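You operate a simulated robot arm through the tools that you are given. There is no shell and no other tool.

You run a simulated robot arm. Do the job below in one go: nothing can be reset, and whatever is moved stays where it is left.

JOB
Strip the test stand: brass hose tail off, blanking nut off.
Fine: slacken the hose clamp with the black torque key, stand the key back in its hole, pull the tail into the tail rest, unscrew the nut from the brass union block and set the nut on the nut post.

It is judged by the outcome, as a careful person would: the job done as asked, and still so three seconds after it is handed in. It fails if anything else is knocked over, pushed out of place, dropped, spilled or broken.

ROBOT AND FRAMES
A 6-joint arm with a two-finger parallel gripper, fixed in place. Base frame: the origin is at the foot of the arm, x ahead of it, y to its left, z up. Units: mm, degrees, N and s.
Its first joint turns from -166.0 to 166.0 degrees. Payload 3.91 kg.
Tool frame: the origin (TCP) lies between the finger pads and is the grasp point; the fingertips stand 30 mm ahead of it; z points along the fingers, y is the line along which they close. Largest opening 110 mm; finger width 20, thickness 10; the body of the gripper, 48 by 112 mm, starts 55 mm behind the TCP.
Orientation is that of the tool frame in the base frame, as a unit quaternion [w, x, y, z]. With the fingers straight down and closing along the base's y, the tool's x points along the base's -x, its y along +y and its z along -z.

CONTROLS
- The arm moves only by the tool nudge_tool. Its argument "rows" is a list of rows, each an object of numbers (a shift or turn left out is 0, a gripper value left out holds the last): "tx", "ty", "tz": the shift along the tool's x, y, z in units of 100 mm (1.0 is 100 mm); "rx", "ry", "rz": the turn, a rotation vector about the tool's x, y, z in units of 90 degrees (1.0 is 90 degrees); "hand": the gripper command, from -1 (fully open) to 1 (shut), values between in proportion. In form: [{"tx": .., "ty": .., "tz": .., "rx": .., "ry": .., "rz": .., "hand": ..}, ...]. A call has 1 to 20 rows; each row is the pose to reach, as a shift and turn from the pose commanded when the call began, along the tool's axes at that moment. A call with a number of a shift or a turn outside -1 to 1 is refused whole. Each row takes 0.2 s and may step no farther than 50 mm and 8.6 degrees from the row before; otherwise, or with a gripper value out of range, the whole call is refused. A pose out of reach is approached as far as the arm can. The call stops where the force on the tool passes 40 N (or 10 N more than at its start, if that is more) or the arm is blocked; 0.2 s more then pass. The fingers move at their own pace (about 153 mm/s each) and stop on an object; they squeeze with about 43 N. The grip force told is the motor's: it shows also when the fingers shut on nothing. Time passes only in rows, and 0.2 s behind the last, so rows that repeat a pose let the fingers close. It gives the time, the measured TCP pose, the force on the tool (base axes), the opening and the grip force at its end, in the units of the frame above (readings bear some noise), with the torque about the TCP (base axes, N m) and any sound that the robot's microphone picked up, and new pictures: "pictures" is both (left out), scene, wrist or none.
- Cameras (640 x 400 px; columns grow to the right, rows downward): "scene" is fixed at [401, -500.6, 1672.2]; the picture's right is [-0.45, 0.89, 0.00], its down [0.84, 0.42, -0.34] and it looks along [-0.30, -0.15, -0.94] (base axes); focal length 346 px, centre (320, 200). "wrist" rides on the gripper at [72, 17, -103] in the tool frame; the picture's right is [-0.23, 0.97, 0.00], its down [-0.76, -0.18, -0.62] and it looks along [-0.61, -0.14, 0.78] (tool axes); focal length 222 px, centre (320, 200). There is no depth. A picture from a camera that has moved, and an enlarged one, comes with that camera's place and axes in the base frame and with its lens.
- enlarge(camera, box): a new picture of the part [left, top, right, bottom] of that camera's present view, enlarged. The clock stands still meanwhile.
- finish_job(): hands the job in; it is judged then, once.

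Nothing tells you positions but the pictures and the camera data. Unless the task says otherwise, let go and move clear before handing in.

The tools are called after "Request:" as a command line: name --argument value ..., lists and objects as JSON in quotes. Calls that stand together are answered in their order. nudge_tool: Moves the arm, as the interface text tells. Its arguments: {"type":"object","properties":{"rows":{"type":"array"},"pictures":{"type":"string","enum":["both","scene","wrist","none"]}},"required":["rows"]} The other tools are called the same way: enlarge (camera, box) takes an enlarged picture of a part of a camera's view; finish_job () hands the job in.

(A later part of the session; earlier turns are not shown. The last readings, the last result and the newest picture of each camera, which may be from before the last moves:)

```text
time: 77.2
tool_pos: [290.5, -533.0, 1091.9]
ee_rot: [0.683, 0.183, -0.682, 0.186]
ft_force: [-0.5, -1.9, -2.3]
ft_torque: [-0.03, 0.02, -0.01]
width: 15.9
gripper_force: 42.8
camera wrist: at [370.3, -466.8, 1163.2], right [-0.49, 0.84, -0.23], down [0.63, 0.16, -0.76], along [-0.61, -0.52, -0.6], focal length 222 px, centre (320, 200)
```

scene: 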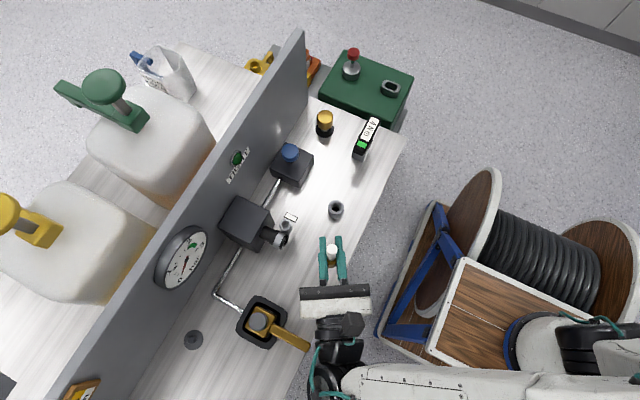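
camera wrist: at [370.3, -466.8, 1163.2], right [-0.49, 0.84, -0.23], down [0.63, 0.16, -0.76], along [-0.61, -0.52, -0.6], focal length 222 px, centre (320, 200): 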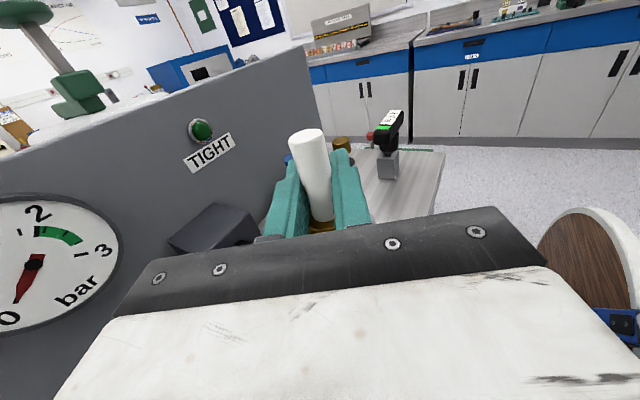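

The tool is horizontal with the tail upright, stem down. I'll carry it over the rest, staying high.

Request:
nudge_tool --rows '[{"ty": 0.1, "tz": 0.3, "hand": 1}, {"ty": 0.2, "tz": 0.65, "hand": 1}, {"ty": 0.2, "tz": 0.95, "hand": 1}]' --pictures "none"

Request:
nudge_tool --rows '[{"tx": -0.1, "ty": 0.03, "tz": 0.2, "hand": 1}, {"tx": -0.25, "ty": 0.06, "tz": 0.4, "hand": 1}, {"tx": -0.4, "ty": 0.06, "tz": 0.44, "hand": 1}, {"tx": -0.4, "ty": 0.06, "tz": 0.44, "hand": 1}]' --pictures "both"

Request:
enlarge --camera "scene" --box '[312, 185, 360, 215]'

Request:
enlarge --camera "wrist" --box '[240, 100, 400, 250]'

```text
time: 78.0
tool_pos: [198.1, -565.0, 1089.9]
ee_rot: [-0.683, -0.183, 0.683, -0.184]
ft_force: [0.8, 0.3, -1.4]
ft_torque: [-0.01, 0.0, -0.02]
width: 15.7
gripper_force: 42.9
```

```text
time: 79.0
tool_pos: [156.8, -581.9, 1051.3]
ee_rot: [-0.683, -0.181, 0.684, -0.184]
ft_force: [-0.7, -0.1, 0.0]
ft_torque: [0.01, 0.02, -0.02]
width: 15.6
gripper_force: 42.4
camera wrist: at [235.7, -515.6, 1123.4], right [-0.49, 0.84, -0.23], down [0.63, 0.16, -0.76], along [-0.61, -0.52, -0.61], focal length 222 px, centre (320, 200)
```

scene: 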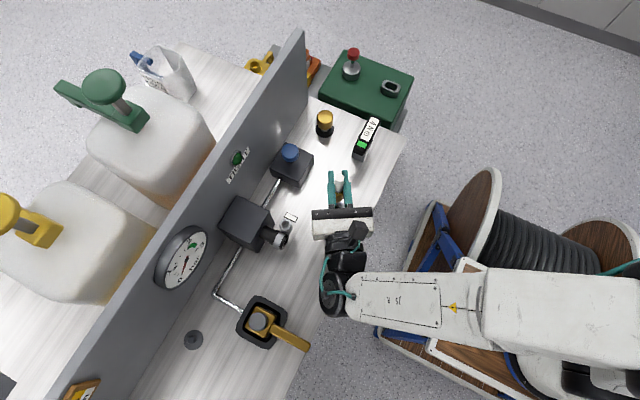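
wrist: 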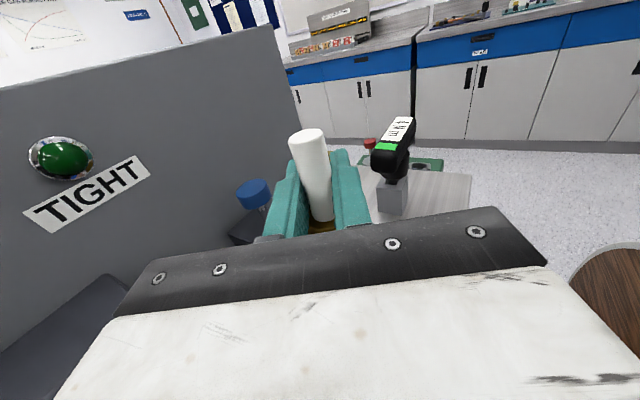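

```text
13.33 times, centred on (336, 200) of scene
camera zoom: at [401.0, -500.6, 1672.2], right [-0.45, 0.89, 0.0], down [0.84, 0.42, -0.34], along [-0.3, -0.15, -0.94], focal length 4613 px, centre (107, 200)
```

zoom: 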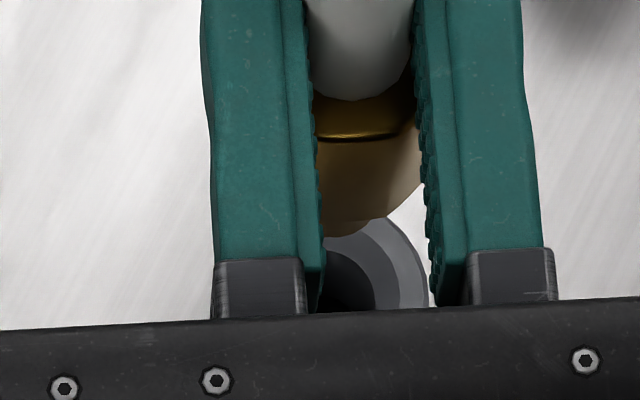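

```text
2.67 times, centred on (320, 175) of wrist
camera zoom: at [235.7, -515.6, 1123.4], right [-0.49, 0.84, -0.23], down [0.63, 0.16, -0.76], along [-0.61, -0.52, -0.61], focal length 592 px, centre (320, 267)
```

zoom: 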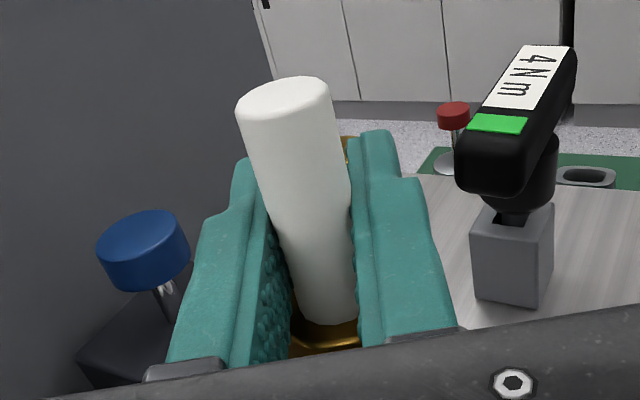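

The tail is roughly above the rest. I'll lower until the tip is just above the rim and check the alignment.

Request:
nudge_tool --rows '[{"tx": -0.12, "hand": 1}, {"tx": -0.24, "hand": 1}, {"tx": -0.24, "hand": 1}]' --pictures "wrist"

Request:
enlarge --camera "scene" --box '[324, 193, 348, 215]'

```text
time: 79.8
tool_pos: [156.8, -581.2, 1026.4]
ee_rot: [-0.683, -0.182, 0.683, -0.184]
ft_force: [0.5, 0.6, -1.4]
ft_torque: [0.0, -0.01, 0.0]
width: 15.7
gripper_force: 43.1
camera wrist: at [236.4, -514.2, 1099.0], right [-0.49, 0.84, -0.23], down [0.63, 0.16, -0.76], along [-0.61, -0.52, -0.61], focal length 222 px, centre (320, 200)
```

wrist: 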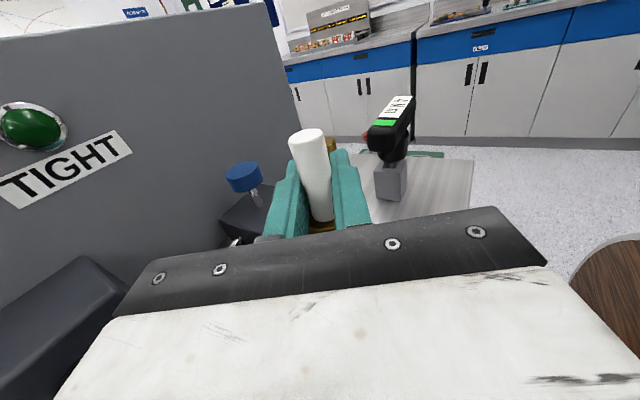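

```text
16.00 times, centred on (336, 204) of scene
camera zoom: at [401.0, -500.6, 1672.2], right [-0.45, 0.89, 0.0], down [0.84, 0.42, -0.34], along [-0.3, -0.15, -0.94], focal length 5536 px, centre (64, 136)
```

zoom: 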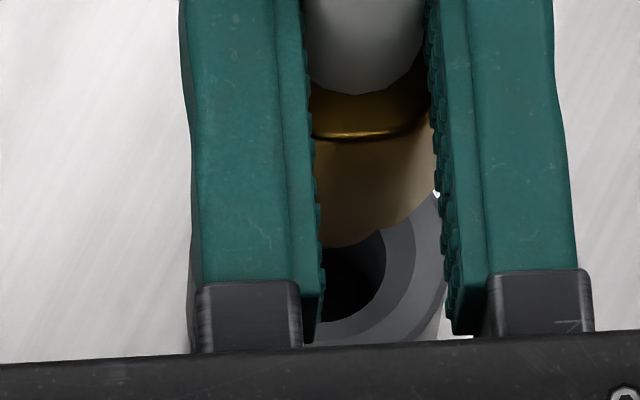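

The stem should fall inside the rest's wide chamfer, with the offset at about 1 mm. I'll lower gently in steps while watching the force.

Request:
nudge_tool --rows '[{"tx": -0.06, "ty": -0.009, "tz": 0.005, "hand": 1}, {"tx": -0.12, "ty": -0.009, "tz": 0.005, "hand": 1}, {"tx": -0.18, "ty": -0.009, "tz": 0.005, "hand": 1}, {"tx": -0.23, "ty": -0.009, "tz": 0.005, "hand": 1}]' --pictures "none"

Request:
enlarge --camera "scene" --box '[324, 193, 348, 215]'

```text
time: 80.8
tool_pos: [156.1, -582.3, 1004.8]
ee_rot: [-0.682, -0.183, 0.683, -0.185]
ft_force: [-0.9, -0.8, -1.6]
ft_torque: [0.0, -0.01, 0.0]
width: 15.7
gripper_force: 43.0
```

```text
16.00 times, centred on (336, 204) of scene
camera zoom: at [401.0, -500.6, 1672.2], right [-0.45, 0.89, 0.0], down [0.84, 0.42, -0.34], along [-0.3, -0.15, -0.94], focal length 5536 px, centre (64, 136)
```

zoom: 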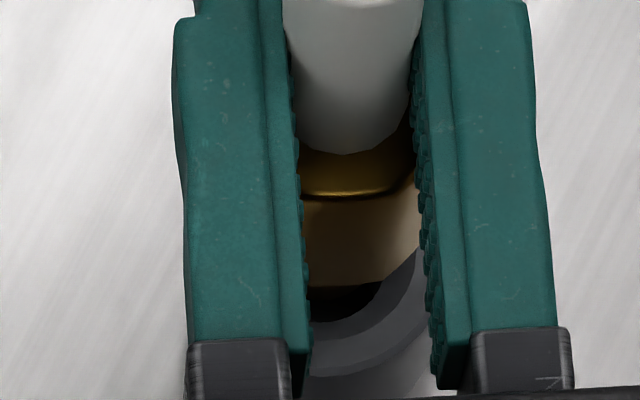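

Request:
nudge_tool --rows '[{"tx": -0.02, "ty": -0.012, "tz": -0.003, "hand": 1}, {"tx": -0.05, "ty": -0.012, "tz": -0.003, "hand": 1}, {"tx": -0.08, "ty": -0.012, "tz": -0.003, "hand": 1}, {"tx": -0.11, "ty": -0.012, "tz": -0.003, "hand": 1}]' --pictures "none"

Request:
enlarge --camera "scene" --box '[324, 193, 348, 215]'

```text
time: 81.8
tool_pos: [159.1, -581.1, 994.4]
ee_rot: [-0.683, -0.181, 0.683, -0.185]
ft_force: [0.5, -0.5, -1.4]
ft_torque: [-0.01, 0.03, -0.01]
width: 15.7
gripper_force: 43.0
```

```text
16.00 times, centred on (336, 204) of scene
camera zoom: at [401.0, -500.6, 1672.2], right [-0.45, 0.89, 0.0], down [0.84, 0.42, -0.34], along [-0.3, -0.15, -0.94], focal length 5536 px, centre (64, 136)
```

zoom: 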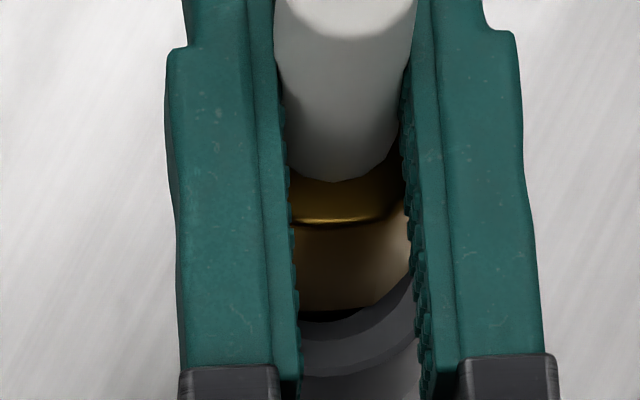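

Request:
nudge_tool --rows '[{"tx": -0.03, "hand": 1}, {"tx": -0.06, "hand": 1}, {"tx": -0.08, "hand": 1}, {"tx": -0.1, "hand": 1}]' --pictures "none"

Request:
enlarge --camera "scene" --box '[324, 193, 348, 215]'

```text
time: 82.8
tool_pos: [158.0, -582.1, 983.4]
ee_rot: [-0.683, -0.18, 0.684, -0.183]
ft_force: [0.1, 1.7, -1.3]
ft_torque: [0.08, -0.02, 0.04]
width: 15.9
gripper_force: 43.3
```

```text
16.00 times, centred on (336, 204) of scene
camera zoom: at [401.0, -500.6, 1672.2], right [-0.45, 0.89, 0.0], down [0.84, 0.42, -0.34], along [-0.3, -0.15, -0.94], focal length 5536 px, centre (64, 136)
```

zoom: 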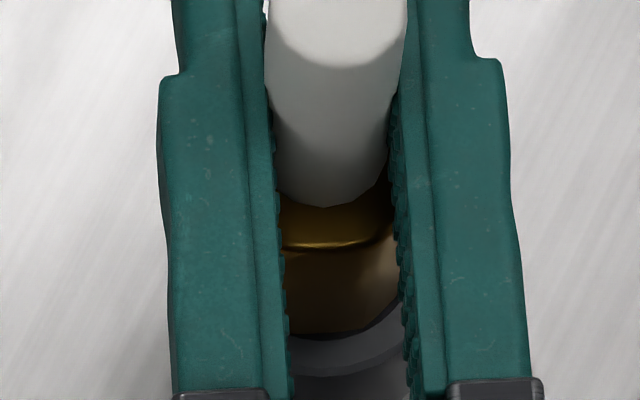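

Request:
nudge_tool --rows '[{"tx": -0.015, "hand": 1}, {"tx": -0.03, "hand": 1}, {"tx": -0.045, "hand": 1}, {"tx": -0.06, "hand": 1}]' --pictures "none"

Request:
enlarge --camera "scene" --box '[324, 193, 348, 215]'

```text
time: 83.8
tool_pos: [158.4, -582.0, 979.0]
ee_rot: [0.683, 0.181, -0.683, 0.185]
ft_force: [0.7, 2.3, 26.1]
ft_torque: [-0.12, 0.24, 0.04]
width: 15.6
gripper_force: 42.6
```

```text
16.00 times, centred on (336, 204) of scene
camera zoom: at [401.0, -500.6, 1672.2], right [-0.45, 0.89, 0.0], down [0.84, 0.42, -0.34], along [-0.3, -0.15, -0.94], focal length 5536 px, centre (64, 136)
```

zoom: 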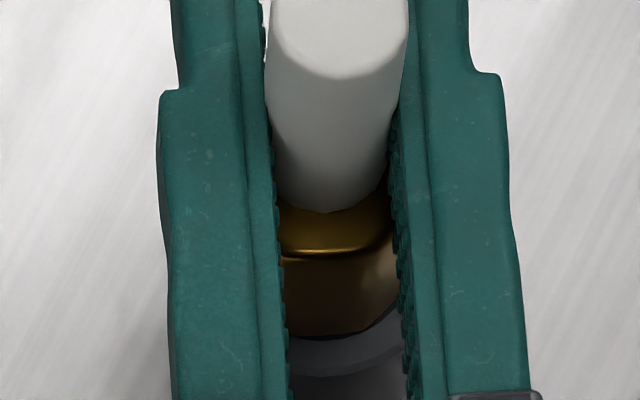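

The collar is seated in the rest at 26 N. I'll ease off, open, and retreat straight back along the tool axis.

Request:
nudge_tool --rows '[{"tx": 0.015, "hand": 1}, {"tx": 0.015, "hand": 1}]' --pictures "none"

Request:
nudge_tool --rows '[{"hand": 0.5}, {"hand": 0.2}, {"hand": 0.2}, {"tz": -0.3, "hand": 0.2}, {"tz": -0.6, "hand": 0.2}, {"tz": -1.0, "hand": 0.2}]' --pictures "both"

Request:
enlarge --camera "scene" --box '[312, 180, 360, 220]'

Request:
enlarge --camera "wrist" --box '[240, 80, 400, 220]'

```text
time: 84.4
tool_pos: [157.5, -581.8, 979.0]
ee_rot: [-0.682, -0.183, 0.683, -0.184]
ft_force: [0.3, -1.0, 4.3]
ft_torque: [-0.13, 0.09, 0.02]
width: 16.1
gripper_force: 43.2
```

```text
time: 85.8
tool_pos: [247.9, -531.5, 979.5]
ee_rot: [-0.683, -0.182, 0.683, -0.184]
ft_force: [-0.6, -0.9, 0.5]
ft_torque: [0.02, 0.03, 0.01]
width: 43.7
gripper_force: 0.1
camera wrist: at [327.1, -465.3, 1051.4], right [-0.49, 0.84, -0.23], down [0.63, 0.16, -0.76], along [-0.61, -0.51, -0.61], focal length 222 px, centre (320, 200)
```

scene: 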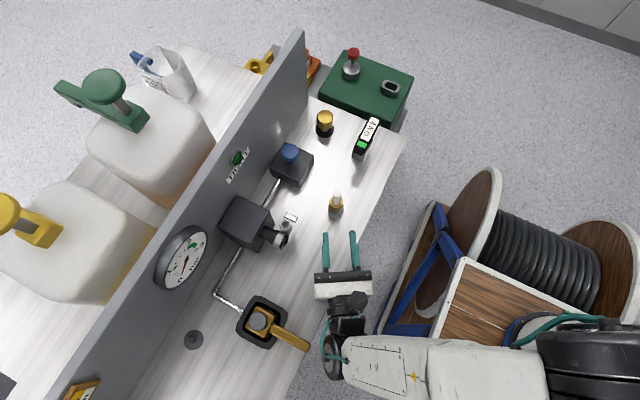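
wrist: 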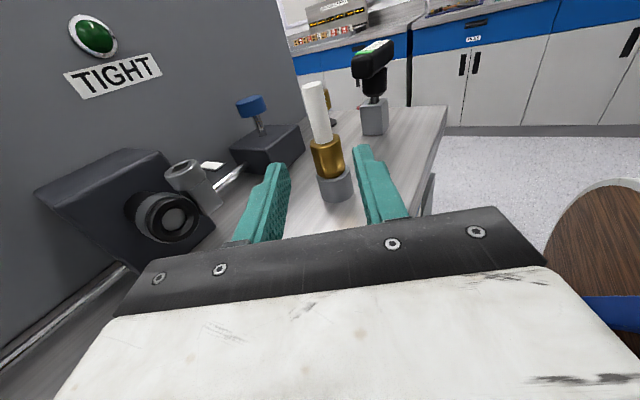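

```text
10.00 times, centred on (336, 200) of scene
camera zoom: at [401.0, -500.6, 1672.2], right [-0.45, 0.89, 0.0], down [0.84, 0.42, -0.34], along [-0.3, -0.15, -0.94], focal length 3460 px, centre (160, 200)
```

zoom: 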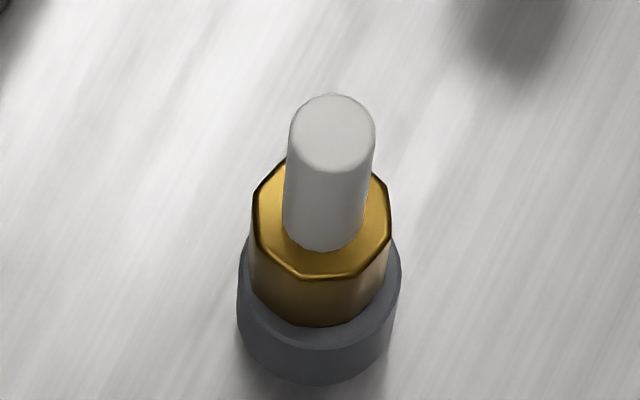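

```text
2.86 times, centred on (320, 150) of wrist
camera zoom: at [327.1, -465.3, 1051.4], right [-0.49, 0.84, -0.23], down [0.63, 0.16, -0.76], along [-0.61, -0.51, -0.61], focal length 635 px, centre (320, 343)
```

zoom: 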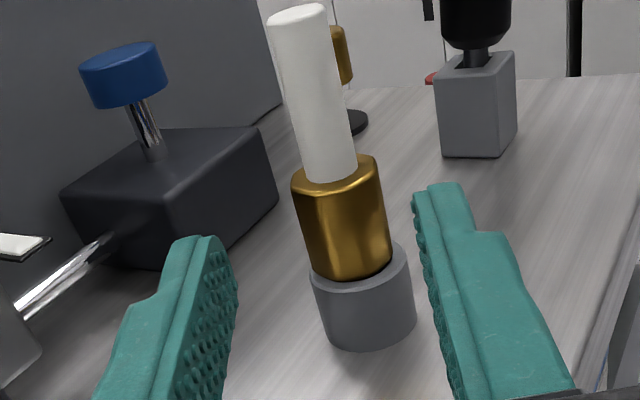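

The tail stands upright in the rest with its collar on the rim. Next I'll rise and bring the tool back to vertical for the nut.

Request:
nudge_tool --rows '[{"tx": 0.4}, {"tx": 0.8}, {"tx": 1.0}]' --pictures "none"

Request:
nudge_tool --rows '[{"ry": -0.09}, {"ry": -0.18}, {"ry": -0.27}, {"ry": -0.36}, {"ry": -0.45}, {"ry": -0.54}, {"ry": -0.63}, {"ry": -0.72}, {"ry": -0.81}, {"ry": -0.9}, {"ry": -0.99}, {"ry": -1.0}]' --pictures "both"

```text
time: 86.6
tool_pos: [246.1, -533.7, 1080.2]
ee_rot: [-0.683, -0.183, 0.683, -0.183]
ft_force: [-0.8, -0.5, -1.1]
ft_torque: [-0.02, -0.03, -0.02]
width: 43.7
gripper_force: 0.1
```

```text
time: 89.2
tool_pos: [245.3, -531.4, 1078.9]
ee_rot: [0.001, -0.26, 0.966, -0.001]
ft_force: [0.7, -0.9, 0.7]
ft_torque: [-0.02, 0.01, -0.02]
width: 44.1
gripper_force: 0.1
camera wrist: at [171.5, -553.7, 1181.9], right [-0.29, 0.96, 0.0], down [0.75, 0.23, 0.62], along [0.6, 0.18, -0.78], focal length 222 px, centre (320, 200)
```

scene: 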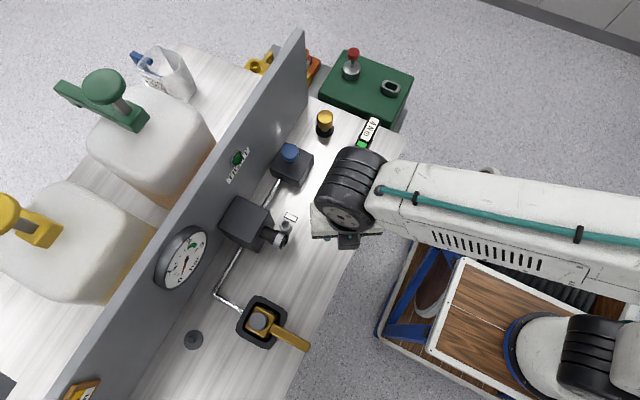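
wrist: 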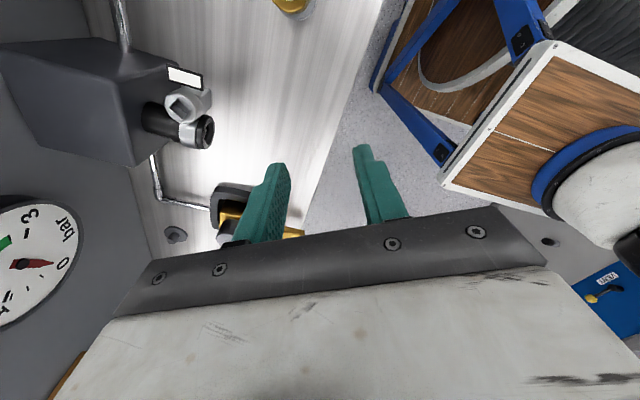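

I want a side view of the nut and brass block before gripping, so I'll move closer and tilt the camera.

Request:
nudge_tool --rows '[{"tx": -0.2, "ty": -0.4}, {"tx": -0.4, "ty": -0.8}, {"tx": -0.44, "ty": -0.95, "rz": 0.08}, {"tx": -0.44, "ty": -0.95, "rz": 0.16}, {"tx": -0.44, "ty": -0.95, "rz": 0.24}, {"tx": -0.44, "ty": -0.95, "rz": 0.333}]' --pictures "none"

Request:
nudge_tool --rows '[{"ry": -0.09}, {"ry": -0.18}, {"ry": -0.27}, {"ry": -0.35}, {"ry": -0.35}]' --pictures "wrist"

Request:
enlarge --camera "wrist" --box '[220, 100, 420, 240]'

Request:
enlarge --camera "scene" --box '[230, 295, 310, 360]'

```text
time: 90.6
tool_pos: [329.7, -595.1, 1080.4]
ee_rot: [0.001, 0.002, 1.0, -0.003]
ft_force: [0.0, 0.2, -0.9]
ft_torque: [0.0, -0.02, -0.02]
width: 43.9
gripper_force: 0.1
```

```text
time: 91.8
tool_pos: [330.4, -592.5, 1078.4]
ee_rot: [0.273, -0.001, 0.962, -0.001]
ft_force: [0.2, -0.5, 0.2]
ft_torque: [-0.01, 0.0, -0.02]
width: 43.9
gripper_force: 0.0
camera wrist: at [212.4, -575.6, 1128.8], right [0.19, 0.97, 0.12], down [0.32, -0.17, 0.93], along [0.93, -0.14, -0.35], focal length 222 px, centre (320, 200)
```

wrist: 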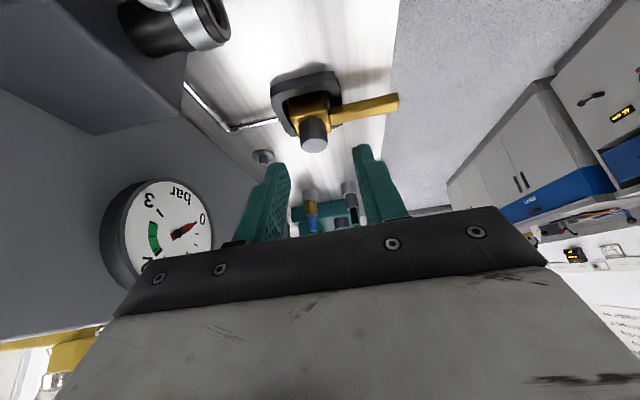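

```text
2.86 times, centred on (320, 170) of wrist
camera zoom: at [212.4, -575.6, 1128.8], right [0.19, 0.97, 0.12], down [0.32, -0.17, 0.93], along [0.93, -0.14, -0.35], focal length 635 px, centre (320, 286)
```

zoom: 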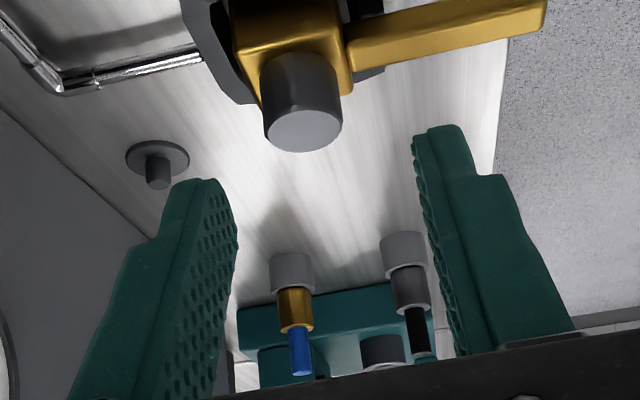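

```text
6.15 times, centred on (270, 328) of scene
camera zoom: at [401.0, -500.6, 1672.2], right [-0.45, 0.89, 0.0], down [0.84, 0.42, -0.34], along [-0.3, -0.15, -0.94], focal length 2129 px, centre (628, -585)
```

zoom: 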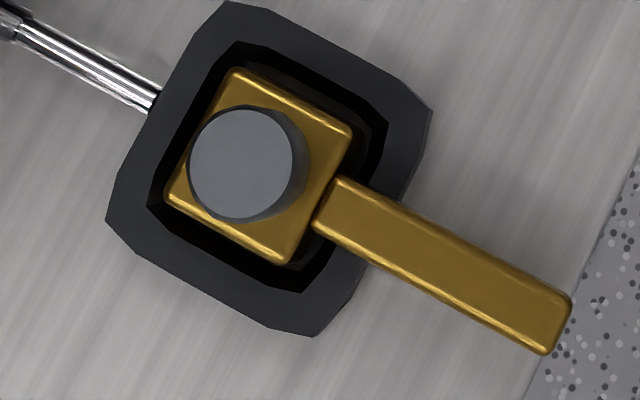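

The nut is a 35 mm cylinder, about z 943–968, centred near (449, -610). I'll level the tool and move above it, winding the wrist clockwise for a long counter-clockwise stroke.

Request:
nudge_tool --rows '[{"ry": 0.09}, {"ry": 0.18}, {"ry": 0.27}, {"ry": 0.35}]' --pictures "none"

Request:
nudge_tool --rows '[{"tx": -0.4, "ty": -0.05}, {"tx": -0.8, "ty": -0.1}, {"tx": -0.99, "ty": -0.15}]' --pictures "none"

Request:
nudge_tool --rows '[{"tx": -0.2, "rz": 0.09, "hand": 0}, {"tx": -0.2, "rz": 0.18}, {"tx": -0.2, "rz": 0.27}, {"tx": -0.2, "rz": 0.36}, {"tx": -0.2, "rz": 0.45}, {"tx": -0.2, "rz": 0.54}, {"tx": -0.2, "rz": 0.63}, {"tx": -0.2, "rz": 0.72}, {"tx": -0.2, "rz": 0.81}, {"tx": -0.2, "rz": 0.9}, {"tx": -0.2, "rz": 0.99}, {"tx": -0.2, "rz": 1.0}]' --pictures "wrist"

Request:
enlarge --camera "wrist" --box '[220, 80, 420, 220]'

```text
time: 92.8
tool_pos: [329.8, -593.2, 1079.8]
ee_rot: [0.0, -0.002, 1.0, -0.001]
ft_force: [1.0, -0.3, 0.9]
ft_torque: [0.01, -0.02, -0.03]
width: 44.1
gripper_force: 0.0
```

```text
time: 93.6
tool_pos: [430.0, -606.9, 1079.2]
ee_rot: [0.001, -0.002, 1.0, -0.001]
ft_force: [-1.0, -1.1, -0.3]
ft_torque: [-0.03, 0.0, -0.01]
width: 43.9
gripper_force: 0.1
```

```text
time: 96.2
tool_pos: [449.4, -607.8, 1080.3]
ee_rot: [0.002, 0.708, 0.707, -0.001]
ft_force: [0.2, -0.3, 0.0]
ft_torque: [-0.01, -0.03, -0.01]
width: 55.3
gripper_force: 0.1
camera wrist: at [465.2, -535.6, 1182.3], right [0.97, -0.23, 0.0], down [-0.18, -0.76, 0.62], along [-0.14, -0.61, -0.78], focal length 222 px, centre (320, 200)
```

wrist: 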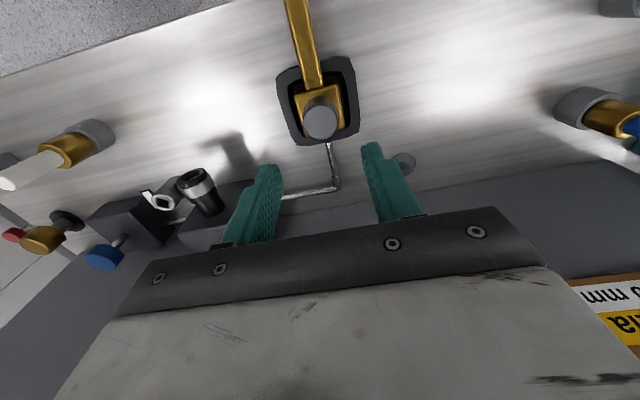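

```text
2.86 times, centred on (320, 150) of wrist
camera zoom: at [465.2, -535.6, 1182.3], right [0.97, -0.23, 0.0], down [-0.18, -0.76, 0.62], along [-0.14, -0.61, -0.78], focal length 635 px, centre (320, 343)
```

zoom: 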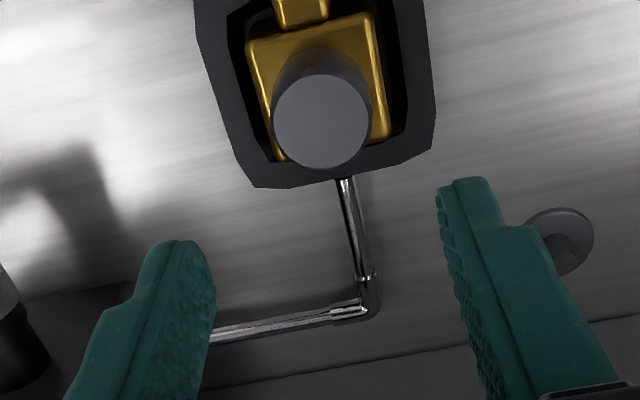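

The nut centre is 2.3 mm further in -y than the tool axis. I'll correct that and test how much further clockwise the wrist can wind.

Request:
nudge_tool --rows '[{"tx": -0.023, "ty": 0.003, "rz": 0.09}, {"tx": -0.023, "ty": 0.003, "rz": 0.18}, {"tx": -0.023, "ty": 0.003, "rz": 0.27}, {"tx": -0.023, "ty": 0.003, "rz": 0.36}, {"tx": -0.023, "ty": 0.003, "rz": 0.45}, {"tx": -0.023, "ty": 0.003, "rz": 0.54}, {"tx": -0.023, "ty": 0.003, "rz": 0.63}, {"tx": -0.023, "ty": 0.003, "rz": 0.72}, {"tx": -0.023, "ty": 0.003, "rz": 0.81}, {"tx": -0.023, "ty": 0.003, "rz": 0.88}]' --pictures "wrist"

Request:
enlarge --camera "wrist" --box '[220, 80, 420, 220]'

```text
time: 98.4
tool_pos: [449.0, -609.4, 1079.2]
ee_rot: [0.002, 0.996, 0.093, 0.0]
ft_force: [0.9, 0.7, 0.0]
ft_torque: [-0.01, 0.02, -0.01]
width: 55.1
gripper_force: 0.0
camera wrist: at [522.0, -613.0, 1181.7], right [-0.04, -1.0, 0.0], down [-0.78, 0.03, 0.62], along [-0.62, 0.02, -0.78], focal length 222 px, centre (320, 200)
```

wrist: 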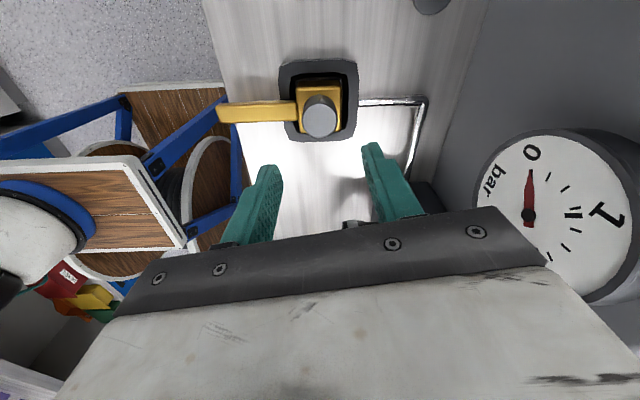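

```text
2.86 times, centred on (320, 150) of wrist
camera zoom: at [522.0, -613.0, 1181.7], right [-0.04, -1.0, 0.0], down [-0.78, 0.03, 0.62], along [-0.62, 0.02, -0.78], focal length 635 px, centre (320, 343)
```

zoom: 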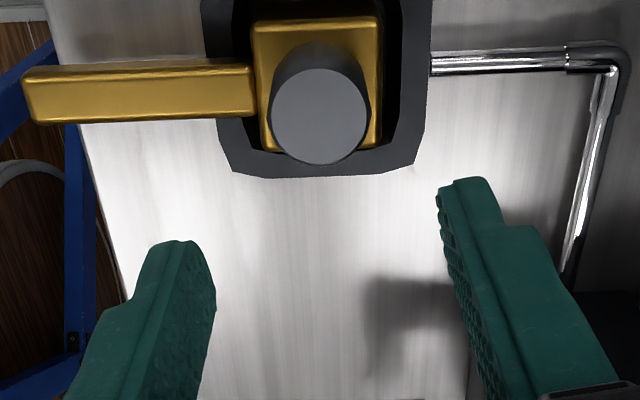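

The tool axis is centred on the nut and the wrist is wound to -169°. I'll descend over the nut now.

Request:
nudge_tool --rows '[{"tz": 0.3}, {"tz": 0.6}, {"tz": 0.8}]' --pictures "none"

Request:
enlarge --camera "wrist" --box '[220, 80, 420, 220]'

Request:
enlarge --camera "scene" --box '[230, 295, 310, 360]'

```text
time: 99.2
tool_pos: [447.7, -608.9, 999.8]
ee_rot: [0.002, 0.995, 0.095, 0.002]
ft_force: [-0.6, 0.4, -0.5]
ft_torque: [-0.06, 0.0, 0.02]
width: 54.8
gripper_force: 0.1
```

```text
2.86 times, centred on (320, 150) of wrist
camera zoom: at [521.3, -612.5, 1102.6], right [-0.04, -1.0, 0.0], down [-0.78, 0.03, 0.62], along [-0.62, 0.02, -0.78], focal length 635 px, centre (320, 343)
```

zoom: 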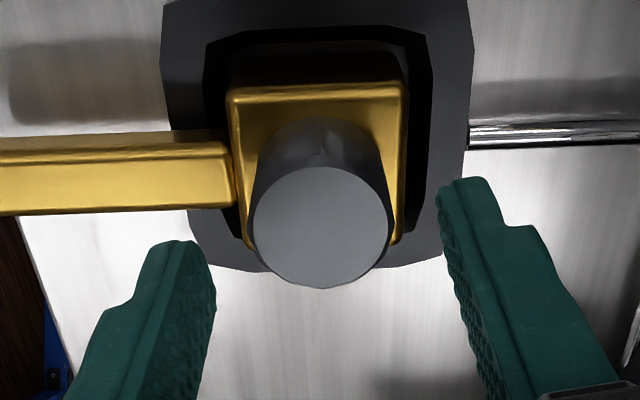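

```text
6.15 times, centred on (270, 328) of scene
camera zoom: at [401.0, -500.6, 1672.2], right [-0.45, 0.89, 0.0], down [0.84, 0.42, -0.34], along [-0.3, -0.15, -0.94], focal length 2129 px, centre (628, -585)
```

zoom: 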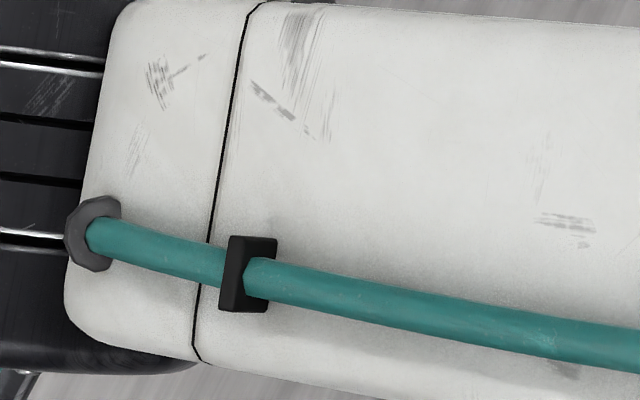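

Request:
nudge_tool --rows '[{"tz": 0.1}, {"tz": 0.21}, {"tz": 0.21, "hand": 0.3}, {"tz": 0.21, "hand": 1}, {"tz": 0.21, "hand": 1}]' --pictures "wrist"

Request:
enlarge --camera "wrist" --box '[220, 80, 420, 220]'

```text
time: 100.4
tool_pos: [449.2, -609.8, 979.7]
ee_rot: [0.002, 0.995, 0.095, 0.001]
ft_force: [-0.3, -0.3, 0.3]
ft_torque: [-0.02, -0.01, 0.03]
width: 34.1
gripper_force: 43.2
camera wrist: at [522.6, -612.1, 1082.2], right [-0.04, -1.0, 0.0], down [-0.78, 0.03, 0.62], along [-0.62, 0.02, -0.78], focal length 222 px, centre (320, 200)
```

wrist: 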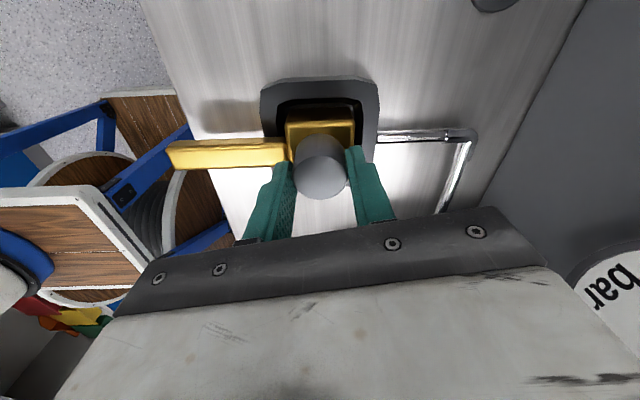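

```text
2.86 times, centred on (320, 150) of wrist
camera zoom: at [522.6, -612.1, 1082.2], right [-0.04, -1.0, 0.0], down [-0.78, 0.03, 0.62], along [-0.62, 0.02, -0.78], focal length 635 px, centre (320, 343)
```

zoom: 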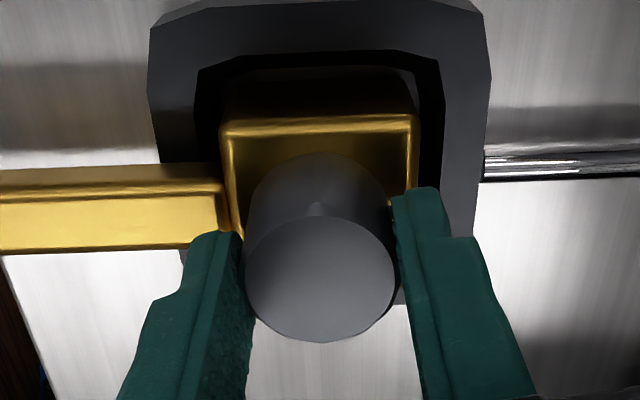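

I've gripped the nut at 34 mm. I'll start turning it counter-clockwise gently and watch whether the block turns with it.

Request:
nudge_tool --rows '[{"rz": -0.05, "hand": 1}, {"rz": -0.1, "hand": 1}, {"rz": -0.15, "hand": 1}, {"rz": -0.2, "hand": 1}]' --pictures "wrist"

Request:
enlarge --camera "wrist" --box '[220, 60, 420, 200]'

```text
time: 101.4
tool_pos: [449.3, -610.0, 978.6]
ee_rot: [0.002, 0.968, 0.25, 0.001]
ft_force: [2.3, -0.7, 5.8]
ft_torque: [0.03, -0.09, -0.05]
width: 34.0
gripper_force: 42.9
camera wrist: at [520.0, -588.7, 1082.0], right [0.27, -0.96, 0.0], down [-0.75, -0.21, 0.62], along [-0.6, -0.17, -0.78], focal length 222 px, centre (320, 200)
```

wrist: 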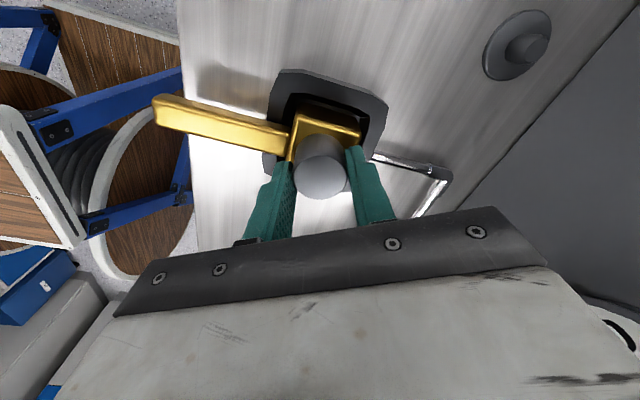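

```text
2.86 times, centred on (320, 130) of wrist
camera zoom: at [520.0, -588.7, 1082.0], right [0.27, -0.96, 0.0], down [-0.75, -0.21, 0.62], along [-0.6, -0.17, -0.78], focal length 635 px, centre (320, 400)
```

zoom: 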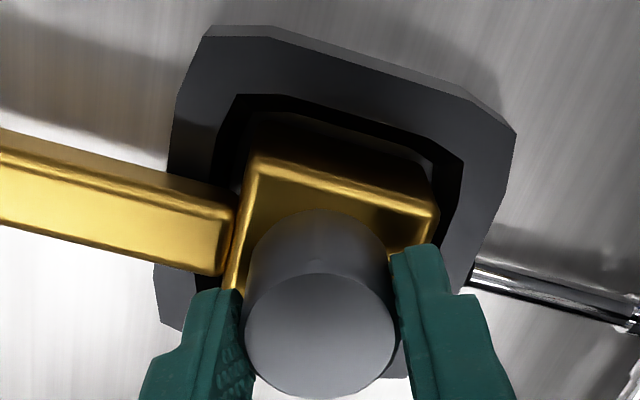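

The block stays put, the nut turns easily and it's pushing upward, so it's unscrewing. I'll continue, rising slightly as it backs off.

Request:
nudge_tool --rows '[{"rz": -0.09, "tz": -0.004, "hand": 1}, {"rz": -0.18, "tz": -0.007, "hand": 1}, {"rz": -0.27, "tz": -0.01, "hand": 1}, {"rz": -0.36, "tz": -0.013, "hand": 1}, {"rz": -0.45, "tz": -0.016, "hand": 1}]' --pictures "none"

Request:
enlarge --camera "wrist" --box '[220, 60, 420, 200]'

```text
time: 102.6
tool_pos: [450.1, -609.6, 979.3]
ee_rot: [0.002, 0.822, 0.569, 0.0]
ft_force: [0.9, -1.0, 7.4]
ft_torque: [-0.01, -0.06, -0.01]
width: 34.1
gripper_force: 42.9
```

```text
2.86 times, centred on (320, 130) of wrist
camera zoom: at [489.2, -547.5, 1081.8], right [0.83, -0.55, 0.0], down [-0.43, -0.65, 0.62], along [-0.34, -0.52, -0.78], focal length 635 px, centre (320, 400)
```

zoom: 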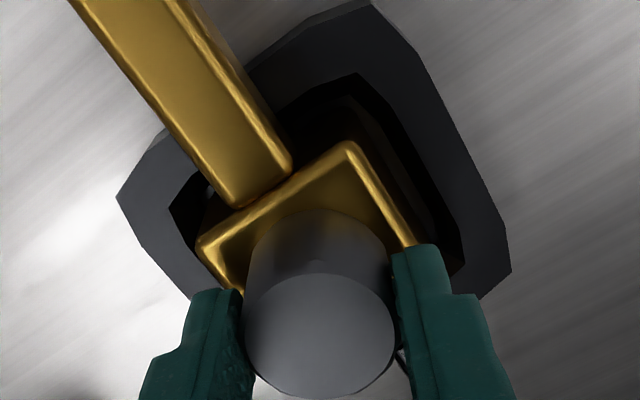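

Request:
nudge_tool --rows '[{"rz": -0.09, "tz": -0.004, "hand": 1}, {"rz": -0.18, "tz": -0.008, "hand": 1}, {"rz": -0.27, "tz": -0.012, "hand": 1}, {"rz": -0.36, "tz": -0.016, "hand": 1}, {"rz": -0.45, "tz": -0.02, "hand": 1}, {"rz": -0.54, "tz": -0.024, "hand": 1}, {"rz": -0.63, "tz": -0.028, "hand": 1}, {"rz": -0.72, "tz": -0.032, "hand": 1}, {"rz": -0.81, "tz": -0.036, "hand": 1}, {"rz": -0.9, "tz": -0.04, "hand": 1}]' --pictures "wrist"

Request:
enlarge --camera "wrist" --box '[220, 60, 420, 200]'

```text
time: 104.8
tool_pos: [448.3, -610.3, 985.0]
ee_rot: [0.001, 0.255, 0.967, -0.001]
ft_force: [0.2, -0.4, -2.8]
ft_torque: [-0.01, 0.0, 0.0]
width: 34.0
gripper_force: 43.2
camera wrist: at [392.6, -559.5, 1087.1], right [0.68, 0.74, 0.0], down [0.57, -0.53, 0.63], along [0.46, -0.42, -0.78], focal length 222 px, centre (320, 200)
```

wrist: 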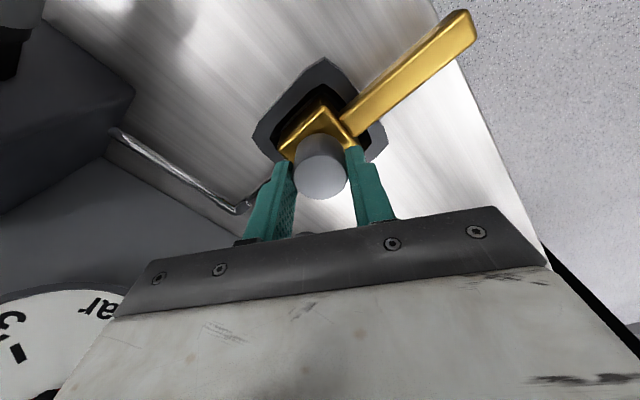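

```text
2.86 times, centred on (320, 130) of wrist
camera zoom: at [392.6, -559.5, 1087.1], right [0.68, 0.74, 0.0], down [0.57, -0.53, 0.63], along [0.46, -0.42, -0.78], focal length 635 px, centre (320, 400)
```

zoom: 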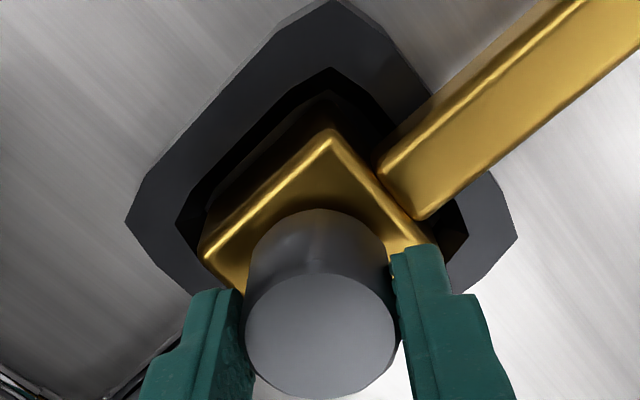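

Request:
nudge_tool --rows '[{"rz": -0.09, "tz": -0.002, "hand": 1}, {"rz": -0.18, "tz": -0.004, "hand": 1}, {"rz": -0.27, "tz": -0.007, "hand": 1}, {"rz": -0.36, "tz": -0.01, "hand": 1}, {"rz": -0.45, "tz": -0.012, "hand": 1}, {"rz": -0.54, "tz": -0.015, "hand": 1}, {"rz": -0.63, "tz": -0.018, "hand": 1}, {"rz": -0.72, "tz": -0.02, "hand": 1}, {"rz": -0.81, "tz": -0.022, "hand": 1}, {"rz": -0.9, "tz": -0.025, "hand": 1}]' --pictures "wrist"

Request:
enlarge --camera "wrist" --box '[220, 60, 420, 200]'

```text
time: 107.0
tool_pos: [448.9, -610.3, 987.2]
ee_rot: [-0.001, -0.435, 0.901, -0.001]
ft_force: [-0.6, 0.3, -3.3]
ft_torque: [0.04, -0.02, 0.01]
width: 34.3
gripper_force: 43.6
camera wrist: at [390.5, -655.7, 1089.8], right [-0.62, 0.78, 0.0], down [0.61, 0.49, 0.62], along [0.49, 0.39, -0.78], focal length 222 px, centre (320, 200)
```

wrist: 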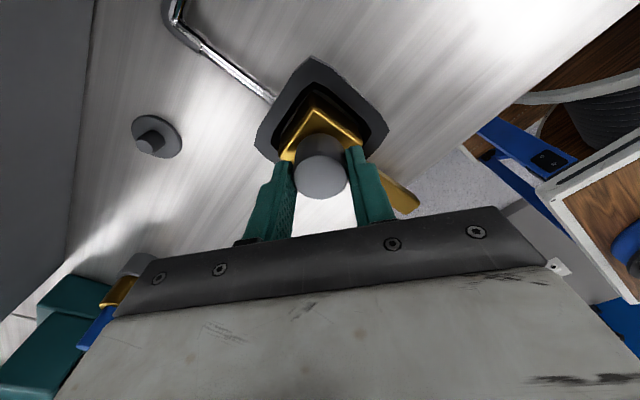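

```text
2.86 times, centred on (320, 130) of wrist
camera zoom: at [390.5, -655.7, 1089.8], right [-0.62, 0.78, 0.0], down [0.61, 0.49, 0.62], along [0.49, 0.39, -0.78], focal length 635 px, centre (320, 400)
```

zoom: 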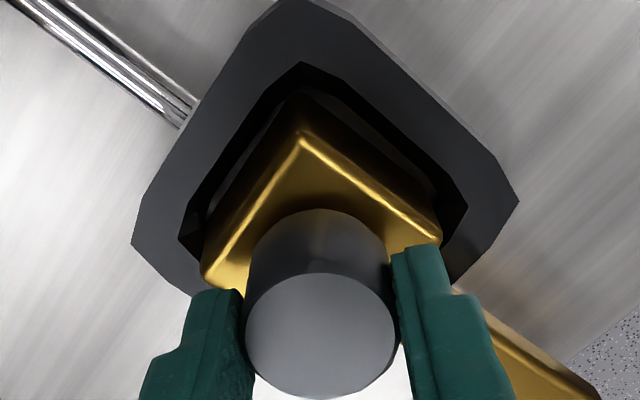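

The force is steady at about -3 N, roughly the nut's own weight. I'll pull up 3 mm as a test to see whether it's free.

Request:
nudge_tool --rows '[{"tz": -0.015, "hand": 1}, {"tz": -0.03, "hand": 1}]' --pictures "none"

Request:
enlarge --camera "wrist" --box '[220, 60, 420, 200]'

```text
time: 107.6
tool_pos: [450.7, -609.0, 989.6]
ee_rot: [0.0, -0.434, 0.901, -0.001]
ft_force: [-0.6, 0.3, -3.9]
ft_torque: [-0.02, -0.02, 0.0]
width: 34.2
gripper_force: 43.1
```

```text
2.86 times, centred on (320, 130) of wrist
camera zoom: at [390.3, -656.3, 1092.4], right [-0.62, 0.79, 0.0], down [0.61, 0.49, 0.62], along [0.49, 0.38, -0.78], focal length 635 px, centre (320, 400)
```

zoom: 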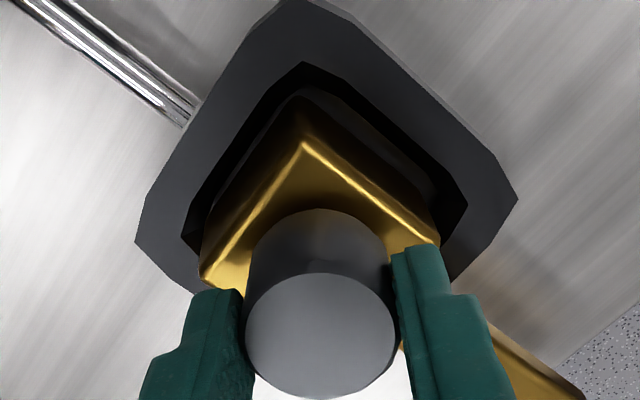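

Request:
nudge_tool --rows '[{"tz": -0.02, "hand": 1}, {"tz": -0.04, "hand": 1}]' --pictures "none"

Request:
enlarge --camera "wrist" --box '[220, 60, 420, 200]'

Request:
enlarge --camera "scene" --box '[230, 295, 320, 365]'

```text
time: 108.2
tool_pos: [449.4, -610.3, 994.5]
ee_rot: [0.0, -0.434, 0.901, -0.002]
ft_force: [-0.4, -0.8, -3.4]
ft_torque: [0.0, -0.01, -0.03]
width: 34.4
gripper_force: 43.0
```

```text
2.86 times, centred on (320, 130) of wrist
camera zoom: at [389.3, -655.5, 1097.0], right [-0.62, 0.79, 0.0], down [0.61, 0.49, 0.62], along [0.49, 0.38, -0.78], focal length 635 px, centre (320, 400)
```

zoom: 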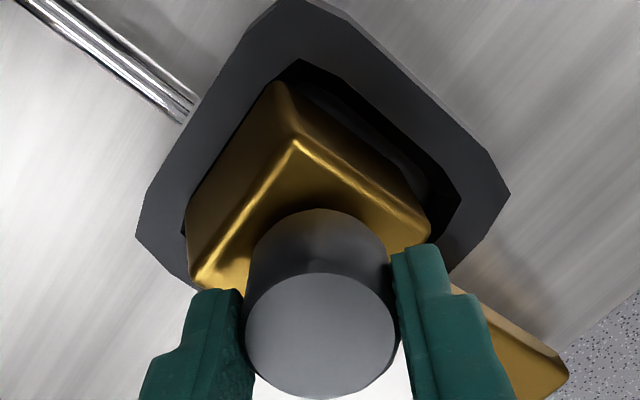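

```text
5.71 times, centred on (275, 330) of scene
camera zoom: at [401.0, -500.6, 1672.2], right [-0.45, 0.89, 0.0], down [0.84, 0.42, -0.34], along [-0.3, -0.15, -0.94], focal length 1977 px, centre (577, -543)
```

zoom: 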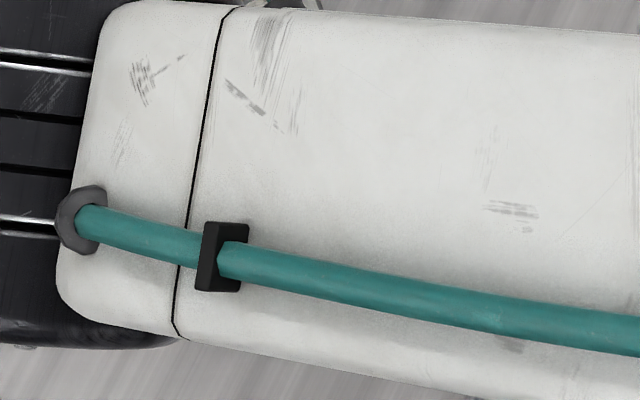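

The block is loose and lifting with the nut, so the nut is still threaded. I'll lower it back into its tray until it's supported again.

Request:
nudge_tool --rows '[{"tz": 0.02, "hand": 1}, {"tz": 0.04, "hand": 1}, {"tz": 0.06, "hand": 1}]' --pictures "none"

Request:
nudge_tool --rows '[{"tz": 0.01, "hand": 1}, {"tz": 0.02, "hand": 1}]' --pictures "none"

Request:
enlarge --camera "wrist" --box '[220, 60, 420, 200]'

```text
time: 109.0
tool_pos: [448.5, -608.5, 988.9]
ee_rot: [0.001, -0.435, 0.901, -0.002]
ft_force: [1.8, 3.9, 8.6]
ft_torque: [-0.17, -0.17, 0.04]
width: 34.1
gripper_force: 43.4
```

```text
time: 109.6
tool_pos: [447.2, -609.5, 986.8]
ee_rot: [0.0, -0.434, 0.901, -0.003]
ft_force: [8.6, 10.9, 18.7]
ft_torque: [0.39, -0.77, 0.05]
width: 34.3
gripper_force: 43.2
```

```text
2.86 times, centred on (320, 130) of wrist
camera zoom: at [388.3, -655.5, 1089.6], right [-0.62, 0.79, 0.0], down [0.61, 0.49, 0.62], along [0.49, 0.38, -0.78], focal length 635 px, centre (320, 400)
```

zoom: 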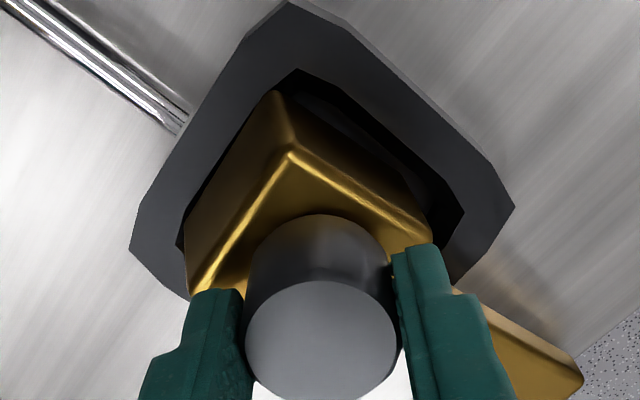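

Request:
enlarge --camera "wrist" --box '[250, 50, 400, 170]'

Request:
enlarge --camera "scene" --box '[220, 290, 320, 370]'

```text
3.33 times, centred on (325, 110) of wrist
camera zoom: at [388.3, -655.5, 1089.6], right [-0.62, 0.79, 0.0], down [0.61, 0.49, 0.62], along [0.49, 0.38, -0.78], focal length 740 px, centre (303, 500)
```

zoom: 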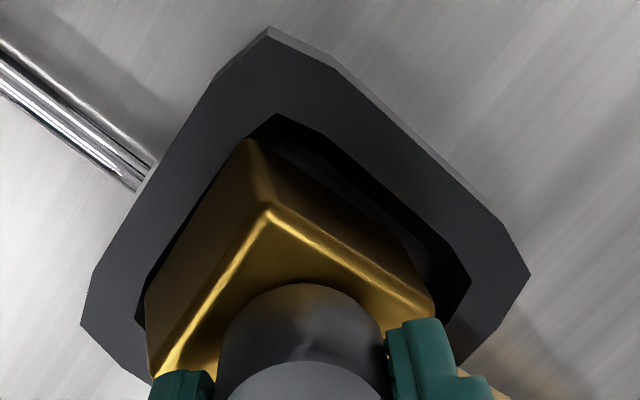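

```text
5.00 times, centred on (270, 330) of scene
camera zoom: at [401.0, -500.6, 1672.2], right [-0.45, 0.89, 0.0], down [0.84, 0.42, -0.34], along [-0.3, -0.15, -0.94], focal length 1730 px, centre (570, -450)
```

zoom: 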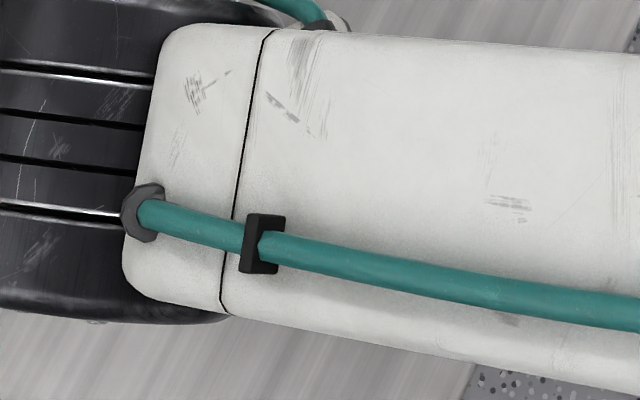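

The block has drifted about 2 mm toward one tray wall and is catching there. I'll lift slightly, shift about (+0.6, +2.4) mm and lower again.

Request:
nudge_tool --rows '[{"tz": -0.03, "hand": 1}, {"tx": -0.022, "ty": 0.012, "tz": -0.03, "hand": 1}, {"tx": -0.022, "ty": 0.012, "tz": -0.015, "hand": 1}, {"tx": -0.022, "ty": 0.012, "tz": 0.0, "hand": 1}]' --pictures "none"

Request:
enlarge --camera "wrist" --box '[250, 50, 400, 170]'

```text
time: 110.6
tool_pos: [449.1, -606.6, 984.9]
ee_rot: [0.0, -0.434, 0.901, -0.002]
ft_force: [-0.5, 0.1, -2.6]
ft_torque: [0.03, 0.03, 0.0]
width: 34.2
gripper_force: 42.4
```

```text
3.33 times, centred on (325, 110) of wrist
camera zoom: at [389.5, -652.8, 1088.9], right [-0.62, 0.79, 0.0], down [0.61, 0.49, 0.62], along [0.49, 0.38, -0.78], focal length 740 px, centre (303, 500)
```

zoom: 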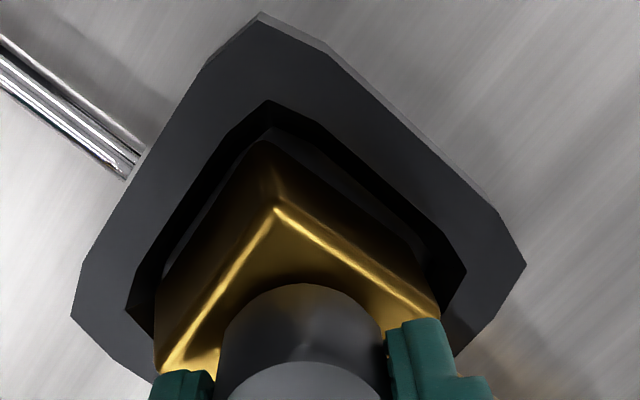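

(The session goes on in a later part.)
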